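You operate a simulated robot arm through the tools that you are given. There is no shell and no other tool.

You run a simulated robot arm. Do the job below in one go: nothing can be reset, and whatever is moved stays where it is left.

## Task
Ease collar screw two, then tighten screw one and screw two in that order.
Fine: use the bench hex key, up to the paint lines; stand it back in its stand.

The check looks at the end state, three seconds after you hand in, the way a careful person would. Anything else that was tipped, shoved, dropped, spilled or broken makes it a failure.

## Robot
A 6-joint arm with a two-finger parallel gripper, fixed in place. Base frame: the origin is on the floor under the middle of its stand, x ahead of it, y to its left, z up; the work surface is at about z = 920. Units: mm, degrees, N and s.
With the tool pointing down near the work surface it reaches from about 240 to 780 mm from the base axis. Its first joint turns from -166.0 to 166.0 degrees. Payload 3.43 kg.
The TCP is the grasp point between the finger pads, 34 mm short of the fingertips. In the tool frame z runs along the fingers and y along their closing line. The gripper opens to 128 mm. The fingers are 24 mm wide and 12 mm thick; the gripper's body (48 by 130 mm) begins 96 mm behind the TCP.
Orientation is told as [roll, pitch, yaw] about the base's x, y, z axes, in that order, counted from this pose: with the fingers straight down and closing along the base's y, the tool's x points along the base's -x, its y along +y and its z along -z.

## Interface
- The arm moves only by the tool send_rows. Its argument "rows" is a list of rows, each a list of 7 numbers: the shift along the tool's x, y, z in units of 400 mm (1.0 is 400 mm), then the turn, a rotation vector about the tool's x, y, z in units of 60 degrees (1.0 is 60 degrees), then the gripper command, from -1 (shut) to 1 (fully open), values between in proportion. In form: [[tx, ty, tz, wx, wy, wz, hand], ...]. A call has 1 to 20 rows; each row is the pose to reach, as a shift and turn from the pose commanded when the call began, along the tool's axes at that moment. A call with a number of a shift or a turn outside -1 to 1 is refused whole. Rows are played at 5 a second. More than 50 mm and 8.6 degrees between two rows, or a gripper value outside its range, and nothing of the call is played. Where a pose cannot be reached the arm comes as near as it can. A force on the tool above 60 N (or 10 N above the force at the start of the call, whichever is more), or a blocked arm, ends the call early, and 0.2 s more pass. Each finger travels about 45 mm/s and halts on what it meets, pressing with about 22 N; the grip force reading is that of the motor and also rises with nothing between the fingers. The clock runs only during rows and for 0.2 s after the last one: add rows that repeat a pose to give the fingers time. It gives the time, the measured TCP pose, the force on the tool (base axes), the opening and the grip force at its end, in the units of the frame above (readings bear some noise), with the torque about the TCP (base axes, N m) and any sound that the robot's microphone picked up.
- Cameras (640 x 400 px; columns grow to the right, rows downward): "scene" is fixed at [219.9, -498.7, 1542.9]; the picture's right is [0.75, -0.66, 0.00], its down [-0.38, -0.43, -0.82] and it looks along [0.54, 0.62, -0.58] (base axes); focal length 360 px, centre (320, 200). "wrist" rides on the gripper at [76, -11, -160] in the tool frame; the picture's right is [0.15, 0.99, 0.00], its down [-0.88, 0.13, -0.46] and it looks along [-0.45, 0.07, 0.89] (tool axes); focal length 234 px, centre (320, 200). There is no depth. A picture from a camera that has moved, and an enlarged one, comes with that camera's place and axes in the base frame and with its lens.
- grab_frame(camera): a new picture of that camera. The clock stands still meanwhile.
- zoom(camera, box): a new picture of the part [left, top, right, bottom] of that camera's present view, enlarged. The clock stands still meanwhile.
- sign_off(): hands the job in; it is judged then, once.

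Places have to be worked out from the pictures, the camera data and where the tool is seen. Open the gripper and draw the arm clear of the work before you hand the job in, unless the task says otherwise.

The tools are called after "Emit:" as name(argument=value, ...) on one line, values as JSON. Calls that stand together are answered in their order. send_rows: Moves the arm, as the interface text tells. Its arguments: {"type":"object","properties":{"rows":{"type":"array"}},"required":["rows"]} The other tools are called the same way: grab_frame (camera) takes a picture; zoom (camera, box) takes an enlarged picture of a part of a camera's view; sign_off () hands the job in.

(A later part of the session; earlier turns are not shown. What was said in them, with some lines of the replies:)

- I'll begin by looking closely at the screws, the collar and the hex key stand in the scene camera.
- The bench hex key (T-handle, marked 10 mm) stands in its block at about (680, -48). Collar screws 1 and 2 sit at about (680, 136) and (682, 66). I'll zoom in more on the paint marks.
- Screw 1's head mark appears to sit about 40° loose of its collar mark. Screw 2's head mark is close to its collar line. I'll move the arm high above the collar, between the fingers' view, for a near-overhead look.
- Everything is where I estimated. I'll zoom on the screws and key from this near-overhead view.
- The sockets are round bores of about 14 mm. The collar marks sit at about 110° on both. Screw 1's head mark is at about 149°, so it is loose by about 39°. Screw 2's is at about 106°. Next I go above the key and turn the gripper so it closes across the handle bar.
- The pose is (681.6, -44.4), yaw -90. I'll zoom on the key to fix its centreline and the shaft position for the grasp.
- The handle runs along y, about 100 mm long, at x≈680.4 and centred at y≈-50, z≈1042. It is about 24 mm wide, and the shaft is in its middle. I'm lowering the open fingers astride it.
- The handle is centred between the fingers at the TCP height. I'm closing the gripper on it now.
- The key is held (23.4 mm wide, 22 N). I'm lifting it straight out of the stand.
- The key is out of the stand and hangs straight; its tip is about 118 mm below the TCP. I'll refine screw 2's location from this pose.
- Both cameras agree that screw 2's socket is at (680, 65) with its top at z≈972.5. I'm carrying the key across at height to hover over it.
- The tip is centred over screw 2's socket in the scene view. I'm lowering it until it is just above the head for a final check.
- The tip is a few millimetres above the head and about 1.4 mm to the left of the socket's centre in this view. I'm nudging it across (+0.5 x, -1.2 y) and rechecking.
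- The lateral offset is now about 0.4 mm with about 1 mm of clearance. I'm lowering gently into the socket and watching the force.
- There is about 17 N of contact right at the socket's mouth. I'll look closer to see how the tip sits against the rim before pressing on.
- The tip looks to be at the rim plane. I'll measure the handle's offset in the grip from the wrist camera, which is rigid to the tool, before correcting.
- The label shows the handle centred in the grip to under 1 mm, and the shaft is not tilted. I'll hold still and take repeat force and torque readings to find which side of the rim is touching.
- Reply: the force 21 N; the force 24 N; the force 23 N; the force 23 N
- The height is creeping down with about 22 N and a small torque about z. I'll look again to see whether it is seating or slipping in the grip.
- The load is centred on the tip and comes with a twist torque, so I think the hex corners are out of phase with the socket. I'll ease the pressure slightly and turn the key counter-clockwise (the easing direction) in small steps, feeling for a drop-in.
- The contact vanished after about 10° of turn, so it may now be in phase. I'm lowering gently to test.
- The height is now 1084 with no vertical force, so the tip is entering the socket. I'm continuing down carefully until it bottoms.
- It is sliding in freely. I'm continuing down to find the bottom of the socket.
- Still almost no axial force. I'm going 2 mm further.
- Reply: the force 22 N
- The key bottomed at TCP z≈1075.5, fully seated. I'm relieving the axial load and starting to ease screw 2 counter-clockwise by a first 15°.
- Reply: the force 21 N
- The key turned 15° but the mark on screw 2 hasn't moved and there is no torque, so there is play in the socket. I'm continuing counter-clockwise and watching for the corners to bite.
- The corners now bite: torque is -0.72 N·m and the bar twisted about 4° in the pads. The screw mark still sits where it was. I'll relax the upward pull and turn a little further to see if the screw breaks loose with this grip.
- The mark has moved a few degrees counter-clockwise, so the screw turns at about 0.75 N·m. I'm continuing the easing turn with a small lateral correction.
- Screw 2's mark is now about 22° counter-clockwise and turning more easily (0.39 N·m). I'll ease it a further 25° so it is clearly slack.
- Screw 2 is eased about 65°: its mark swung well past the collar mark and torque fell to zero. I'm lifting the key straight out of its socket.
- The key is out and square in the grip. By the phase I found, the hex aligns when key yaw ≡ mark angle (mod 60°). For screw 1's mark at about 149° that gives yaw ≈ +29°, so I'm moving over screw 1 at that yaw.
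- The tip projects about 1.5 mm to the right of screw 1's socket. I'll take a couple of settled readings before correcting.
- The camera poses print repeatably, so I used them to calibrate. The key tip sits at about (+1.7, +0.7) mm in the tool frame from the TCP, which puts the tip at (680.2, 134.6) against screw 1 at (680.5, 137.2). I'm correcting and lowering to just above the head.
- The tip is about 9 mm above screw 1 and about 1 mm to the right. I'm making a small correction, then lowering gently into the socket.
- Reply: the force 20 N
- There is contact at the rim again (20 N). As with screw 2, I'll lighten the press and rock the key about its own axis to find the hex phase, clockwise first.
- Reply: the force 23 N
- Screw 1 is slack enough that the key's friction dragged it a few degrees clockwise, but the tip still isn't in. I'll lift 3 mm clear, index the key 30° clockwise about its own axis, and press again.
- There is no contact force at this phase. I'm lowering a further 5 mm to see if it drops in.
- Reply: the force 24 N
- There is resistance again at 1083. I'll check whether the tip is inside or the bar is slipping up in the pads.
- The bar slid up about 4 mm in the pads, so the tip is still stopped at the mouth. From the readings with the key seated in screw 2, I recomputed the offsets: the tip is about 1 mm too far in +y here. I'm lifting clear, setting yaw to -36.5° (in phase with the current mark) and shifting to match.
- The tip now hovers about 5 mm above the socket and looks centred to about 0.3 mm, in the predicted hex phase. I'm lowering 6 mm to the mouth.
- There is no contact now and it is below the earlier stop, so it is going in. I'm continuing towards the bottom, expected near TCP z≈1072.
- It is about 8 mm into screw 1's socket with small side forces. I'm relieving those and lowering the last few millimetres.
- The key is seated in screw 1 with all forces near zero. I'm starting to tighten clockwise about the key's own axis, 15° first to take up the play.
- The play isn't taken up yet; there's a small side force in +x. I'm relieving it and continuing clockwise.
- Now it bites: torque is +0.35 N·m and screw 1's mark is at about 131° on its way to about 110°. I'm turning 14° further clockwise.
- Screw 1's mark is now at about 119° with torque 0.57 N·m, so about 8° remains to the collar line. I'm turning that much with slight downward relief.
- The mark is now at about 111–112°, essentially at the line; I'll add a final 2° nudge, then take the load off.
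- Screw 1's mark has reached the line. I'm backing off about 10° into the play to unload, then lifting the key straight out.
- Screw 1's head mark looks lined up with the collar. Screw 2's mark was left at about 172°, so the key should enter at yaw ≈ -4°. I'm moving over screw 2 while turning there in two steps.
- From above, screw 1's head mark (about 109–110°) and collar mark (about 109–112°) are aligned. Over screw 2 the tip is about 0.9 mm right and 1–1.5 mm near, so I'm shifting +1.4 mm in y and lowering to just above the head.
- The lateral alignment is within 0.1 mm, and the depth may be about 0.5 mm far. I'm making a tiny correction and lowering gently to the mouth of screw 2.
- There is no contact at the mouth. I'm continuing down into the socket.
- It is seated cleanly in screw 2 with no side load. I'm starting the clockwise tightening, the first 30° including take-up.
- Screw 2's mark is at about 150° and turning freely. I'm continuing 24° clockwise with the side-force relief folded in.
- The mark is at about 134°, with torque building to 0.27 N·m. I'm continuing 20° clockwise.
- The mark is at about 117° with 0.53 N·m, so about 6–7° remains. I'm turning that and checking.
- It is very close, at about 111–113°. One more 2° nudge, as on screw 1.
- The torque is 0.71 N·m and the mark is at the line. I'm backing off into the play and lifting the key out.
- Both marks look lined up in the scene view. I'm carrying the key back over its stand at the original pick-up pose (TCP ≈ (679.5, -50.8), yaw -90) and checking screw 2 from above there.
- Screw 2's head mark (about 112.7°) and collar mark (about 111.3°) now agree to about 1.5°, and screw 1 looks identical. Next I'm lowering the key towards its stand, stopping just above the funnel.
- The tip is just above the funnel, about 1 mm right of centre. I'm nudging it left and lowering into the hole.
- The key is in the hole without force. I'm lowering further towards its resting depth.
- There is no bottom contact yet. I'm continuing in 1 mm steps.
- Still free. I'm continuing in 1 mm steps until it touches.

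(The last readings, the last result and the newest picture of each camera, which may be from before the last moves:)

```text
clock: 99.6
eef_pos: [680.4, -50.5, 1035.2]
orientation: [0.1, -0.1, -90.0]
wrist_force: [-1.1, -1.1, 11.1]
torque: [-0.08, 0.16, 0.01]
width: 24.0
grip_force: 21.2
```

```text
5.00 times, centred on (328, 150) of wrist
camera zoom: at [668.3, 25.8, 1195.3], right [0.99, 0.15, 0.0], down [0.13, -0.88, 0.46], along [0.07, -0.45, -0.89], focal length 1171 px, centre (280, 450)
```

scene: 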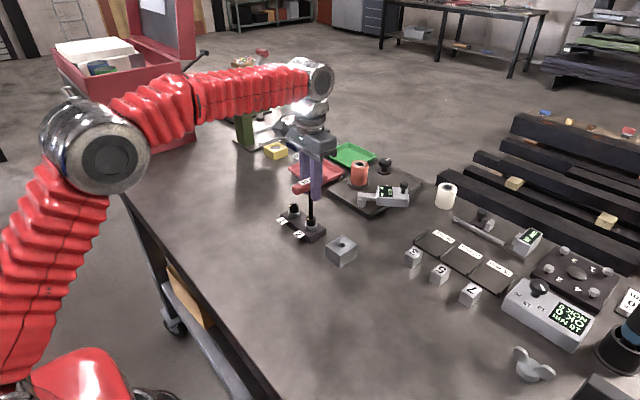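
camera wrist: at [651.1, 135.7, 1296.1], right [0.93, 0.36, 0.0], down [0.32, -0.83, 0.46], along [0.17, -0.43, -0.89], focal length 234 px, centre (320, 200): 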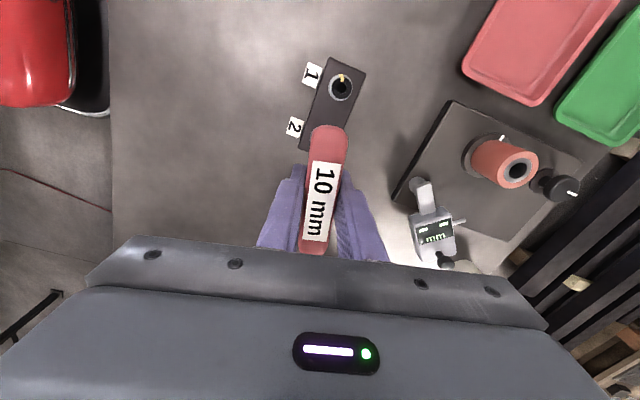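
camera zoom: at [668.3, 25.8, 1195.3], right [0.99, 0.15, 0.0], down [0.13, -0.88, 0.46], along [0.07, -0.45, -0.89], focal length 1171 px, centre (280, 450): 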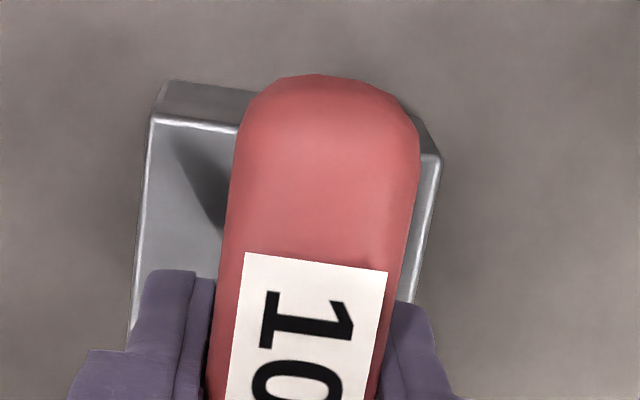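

It touched bottom at 11 N, and the handle is back at its original height and place in the view. I'm relieving the press and opening the fingers a little to release it.

Emit:
send_rows(rows=[[0, 0, -0.002, 0, 0, 0, -1], [0, 0, -0.002, 0, 0, 0, -1], [0, 0, -0.002, 0, 0, 0, -0.5], [0, 0, -0.002, 0, 0, 0, -0.375], [0, 0, -0.002, 0, 0, 0, -0.375], [0, 0, -0.002, 0, 0, 0, -0.375], [0, 0, -0.002, 0, 0, 0, -0.375]])

Emit:
grab_frame(camera="wrist")

Emit:
zoom(camera="scene", box=[312, 190, 376, 270])

```text
clock: 101.2
eef_pos: [680.8, -51.6, 1035.1]
orientation: [0.1, -0.1, -90.0]
wrist_force: [0.7, 0.2, -0.8]
torque: [0.03, 0.0, 0.01]
width: 40.0
grip_force: 0.0
```

```text
taken
camera wrist: at [668.9, 26.0, 1195.3], right [0.99, 0.15, 0.0], down [0.13, -0.88, 0.46], along [0.07, -0.45, -0.89], focal length 234 px, centre (320, 200)
```

wrist: 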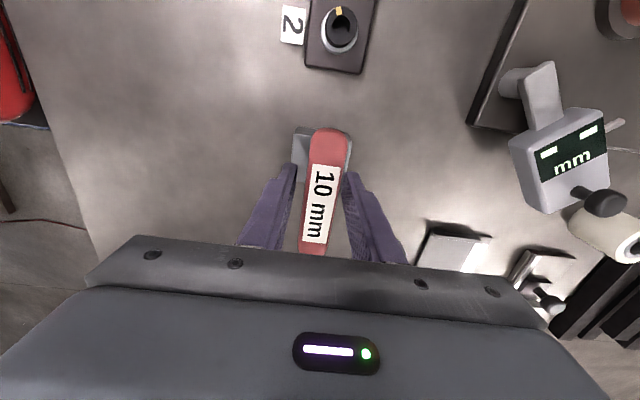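

```text
5.00 times, centred on (344, 230) of scene
camera zoom: at [219.9, -498.7, 1542.9], right [0.75, -0.66, 0.0], down [-0.38, -0.43, -0.82], along [0.54, 0.62, -0.58], focal length 1802 px, centre (200, 50)
```

zoom: 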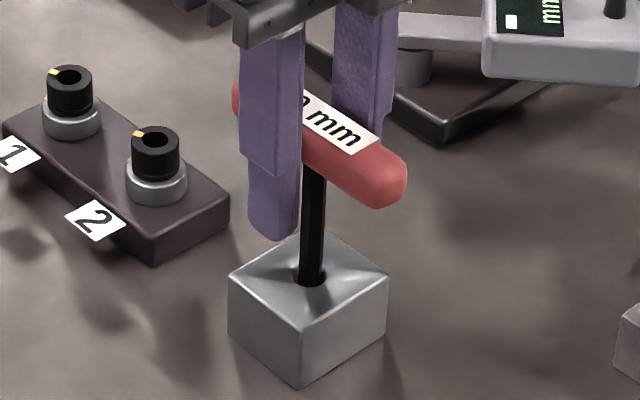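

The key stands in its stand on its own. I'm opening wider and drawing the arm straight up, clear.

Emit:
send_rows(rows=[[0, 0, 0, 0, 0, 0, 0.5], [0, 0, 0, 0, 0, 0, 0.5], [0, 0, 0, 0, 0, 0, 0.5], [0, 0, 0, 0, 0, 0, 0.5], [0, 0, -0.02, 0, 0, 0, 0.5], [0, 0, -0.05, 0, 0, 0, 0.5], [0, 0, -0.08, 0, 0, 0, 0.5], [0, 0, -0.12, 0, 0, 0, 0.5], [0, 0, -0.16, 0, 0, 0, 0.5], [0, 0, -0.2, 0, 0, 0, 0.5], [0, 0, -0.24, 0, 0, 0, 0.5], [0, 0, -0.28, 0, 0, 0, 0.5], [0, 0, -0.32, 0, 0, 0, 0.7], [0, 0, -0.36, 0, 0, 0, 1], [0, 0, -0.4, 0, 0, 0, 1], [0, 0, -0.4, 0, 0, 0, 1], [0, 0, -0.4, 0, 0, 0, 1]])

Emit:
grab_frame(camera="scene")

Emit:
zoom(camera="scene", box=[312, 190, 376, 270])

Emit:
grab_frame(camera="wrist")

```text
clock: 104.8
eef_pos: [680.9, -52.1, 1194.5]
orientation: [0.1, 0.0, -89.9]
wrist_force: [-0.1, 0.6, 0.6]
torque: [-0.01, -0.03, 0.0]
width: 128.2
grip_force: 0.1
```

```text
taken
```

scene: 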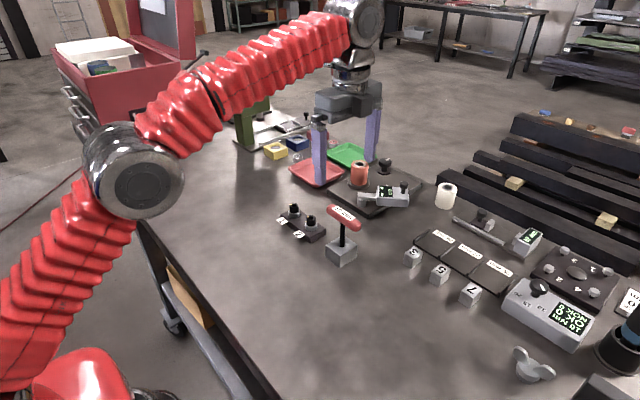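

```text
5.00 times, centred on (344, 230) of scene
camera zoom: at [219.9, -498.7, 1542.9], right [0.75, -0.66, 0.0], down [-0.38, -0.43, -0.82], along [0.54, 0.62, -0.58], focal length 1802 px, centre (200, 50)
```

zoom: 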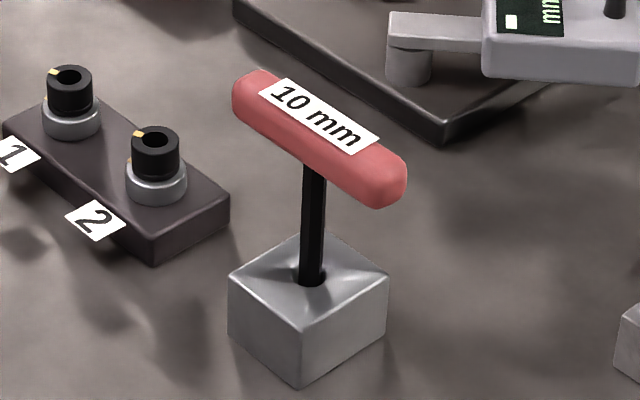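

```text
taken
camera wrist: at [669.4, 25.1, 1354.8], right [0.99, 0.15, 0.0], down [0.13, -0.88, 0.46], along [0.07, -0.45, -0.89], focal length 234 px, centre (320, 200)
```

wrist: 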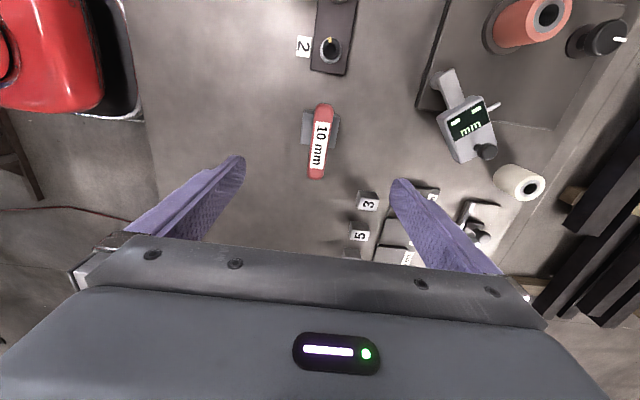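

The key stands upright in its stand, and the surroundings are undisturbed. I'm moving back to my first overhead viewpoint to check both paint lines squarely before handing in.

Emit:
send_rows(rows=[[0.037, -0.007, -0.001, 0, 0, -0.1, 1], [0.074, -0.014, -0.002, 0, 0, -0.2, 1], [0.111, -0.021, -0.004, 0, 0, -0.3, 1], [0.148, -0.029, -0.005, 0, 0, -0.4, 1], [0.185, -0.036, -0.007, 0, 0, -0.5, 1], [0.222, -0.043, -0.008, 0, 0, -0.6, 1], [0.259, -0.05, -0.01, 0, 0, -0.7, 1], [0.296, -0.058, -0.011, 0, 0, -0.8, 1], [0.333, -0.065, -0.012, 0, 0, -0.9, 1], [0.371, -0.072, -0.013, 0, 0, -1.0, 1], [0.371, -0.072, -0.013, 0, 0, -1.0, 1]])

Emit:
send_rows(rows=[[0, 0, 0, 0, 0, -0.1, 1], [0, 0, 0, 0, 0, -0.2, 1], [0, 0, 0, 0, 0, -0.3, 1], [0, 0, 0, 0, 0, -0.4, 1], [0, 0, 0, 0, 0, -0.5, 1], [0, 0, 0, 0, 0, -0.5, 1], [0, 0, 0, 0, 0, -0.5, 1]])

Emit:
zoom(camera="wrist", box=[284, 135, 316, 155])

Emit:
zoom(camera="wrist", box=[326, 139, 358, 159])

Emit:
zoom(camera="wrist", box=[276, 130, 364, 185])

```text
clock: 107.2
eef_pos: [653.9, 97.3, 1201.9]
orientation: [0.0, -0.2, -29.8]
wrist_force: [-0.7, -0.1, 0.7]
torque: [0.0, -0.01, -0.01]
width: 128.0
grip_force: 0.2
```

```text
clock: 108.8
eef_pos: [650.9, 98.3, 1200.4]
orientation: [-0.2, -0.2, -0.1]
wrist_force: [-0.1, 0.7, -0.7]
torque: [-0.01, 0.04, 0.03]
width: 128.0
grip_force: 0.0
```

```text
16.00 times, centred on (300, 145) of wrist
camera zoom: at [575.4, 87.6, 1360.3], right [-0.15, 0.99, 0.0], down [0.88, 0.13, 0.46], along [0.45, 0.07, -0.89], focal length 3747 px, centre (640, 1080)
```

zoom: 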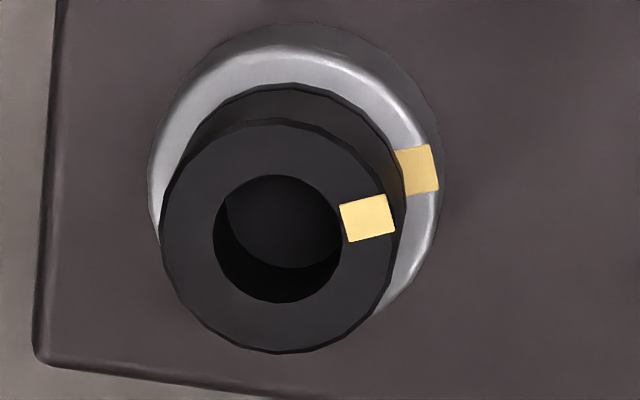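

```text
16.00 times, centred on (342, 149) of wrist
camera zoom: at [575.4, 87.6, 1360.3], right [-0.15, 0.99, 0.0], down [0.88, 0.13, 0.46], along [0.45, 0.07, -0.89], focal length 3747 px, centre (-32, 1016)
```

zoom: 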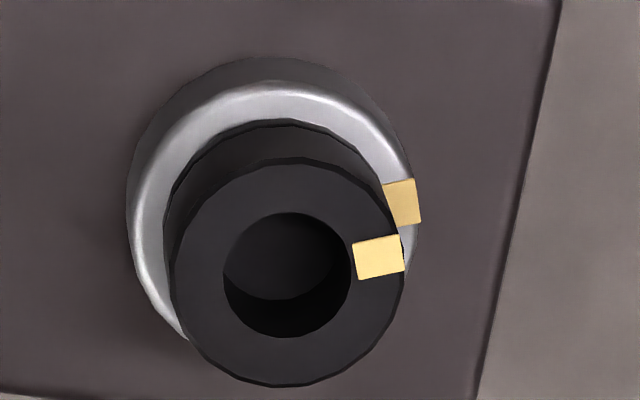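

```text
7.27 times, centred on (320, 158) of wrist
camera zoom: at [575.4, 87.6, 1360.3], right [-0.15, 0.99, 0.0], down [0.88, 0.13, 0.46], along [0.45, 0.07, -0.89], focal length 1703 px, centre (320, 509)
```

zoom: 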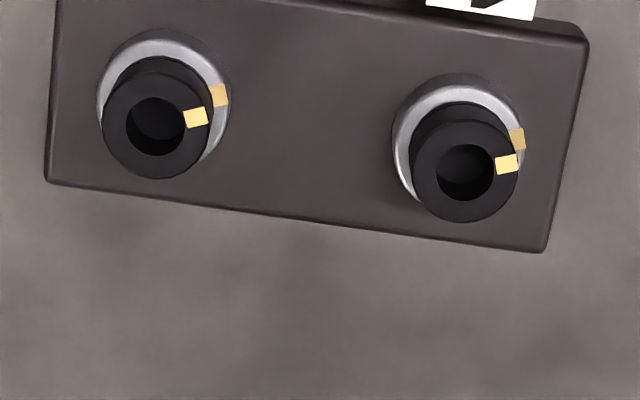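

From above, both head marks line up with their collar marks: screw 1 is about 110° against 109.5°, screw 2 about 111.5° against 110.5°. I'm withdrawing the arm, gripper open, to its starting area.

Emit:
send_rows(rows=[[0.0585, -0.0498, -0.007, 0, 0, 0, 1], [0.117, -0.0996, -0.014, 0, 0, 0, 1], [0.1755, -0.1494, -0.021, 0, 0, 0, 1], [0.234, -0.1992, -0.028, 0, 0, 0, 1], [0.2925, -0.249, -0.035, 0, 0, 0, 1], [0.351, -0.2988, -0.042, 0, 0, 0, 1], [0.4095, -0.3486, -0.049, 0, 0, 0, 1], [0.468, -0.3984, -0.056, 0, 0, 0, 1], [0.5265, -0.4482, -0.063, 0, 0, 0, 1], [0.585, -0.498, -0.07, 0, 0, 0, 1], [0.585, -0.498, -0.07, 0, 0, 0, 1], [0.585, -0.498, -0.07, 0, 0, 0, 1]])

Emit:
grab_frame(camera="scene")

Emit:
zoom(camera="scene", box=[240, 180, 400, 280])

```text
clock: 111.4
eef_pos: [416.1, -99.1, 1229.7]
orientation: [-0.1, -0.2, 0.0]
wrist_force: [-0.3, 0.5, -0.8]
torque: [-0.01, 0.01, 0.03]
width: 128.2
grip_force: 0.0
```

```text
taken
```

scene: 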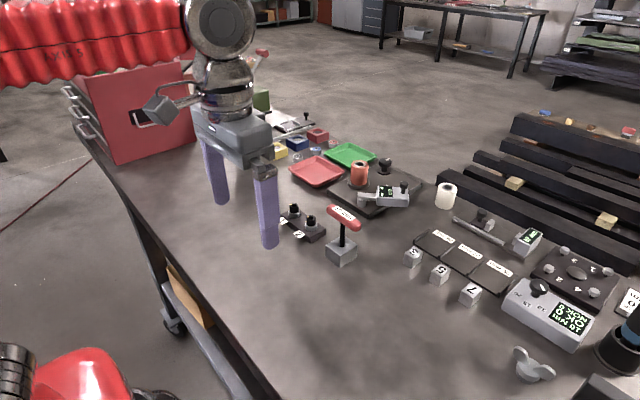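

```text
4.00 times, centred on (320, 230) of scene
camera zoom: at [219.9, -498.7, 1542.9], right [0.75, -0.66, 0.0], down [-0.38, -0.43, -0.82], along [0.54, 0.62, -0.58], focal length 1442 px, centre (320, 80)
```

zoom: 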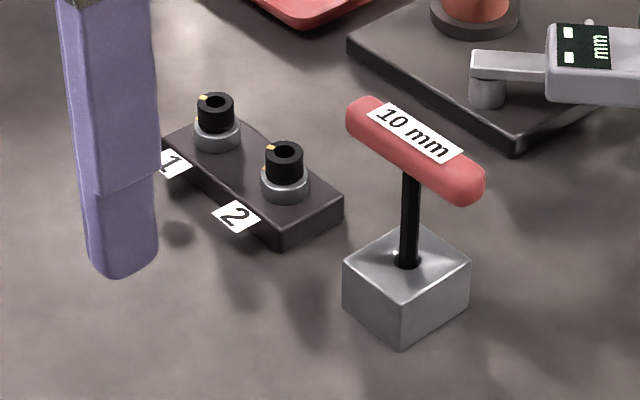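

The end state looks right: both screws are at their paint lines, the key is upright in its stand as at the start, nothing else has moved, and the arm is clear with the gripper open. I'm handing in.

Emit:
sign_off()

```text
The job is handed in.
```

The job is done and handed in. I eased collar screw two, then tightened screw one and screw two in that order with the bench hex key.

- **Screw two, easing:** I backed it off about 65° counter-clockwise before touching screw one.
- **Screw one:** its head mark finished within about 2° of the collar's paint line, measured from the overhead camera view.
- **Screw two, tightening:** it also finished within about 2° of its paint line.
- **Hex key:** it stands upright in its stand, at the same place and height as at the start.
- **Surroundings:** nothing else looked moved in the final pictures, and the arm is clear with the gripper open.

While I was finding the socket on screw one, the key's friction turned that screw about 10° clockwise, before the proper tightening began. Screw two was already eased by then, so the order held.
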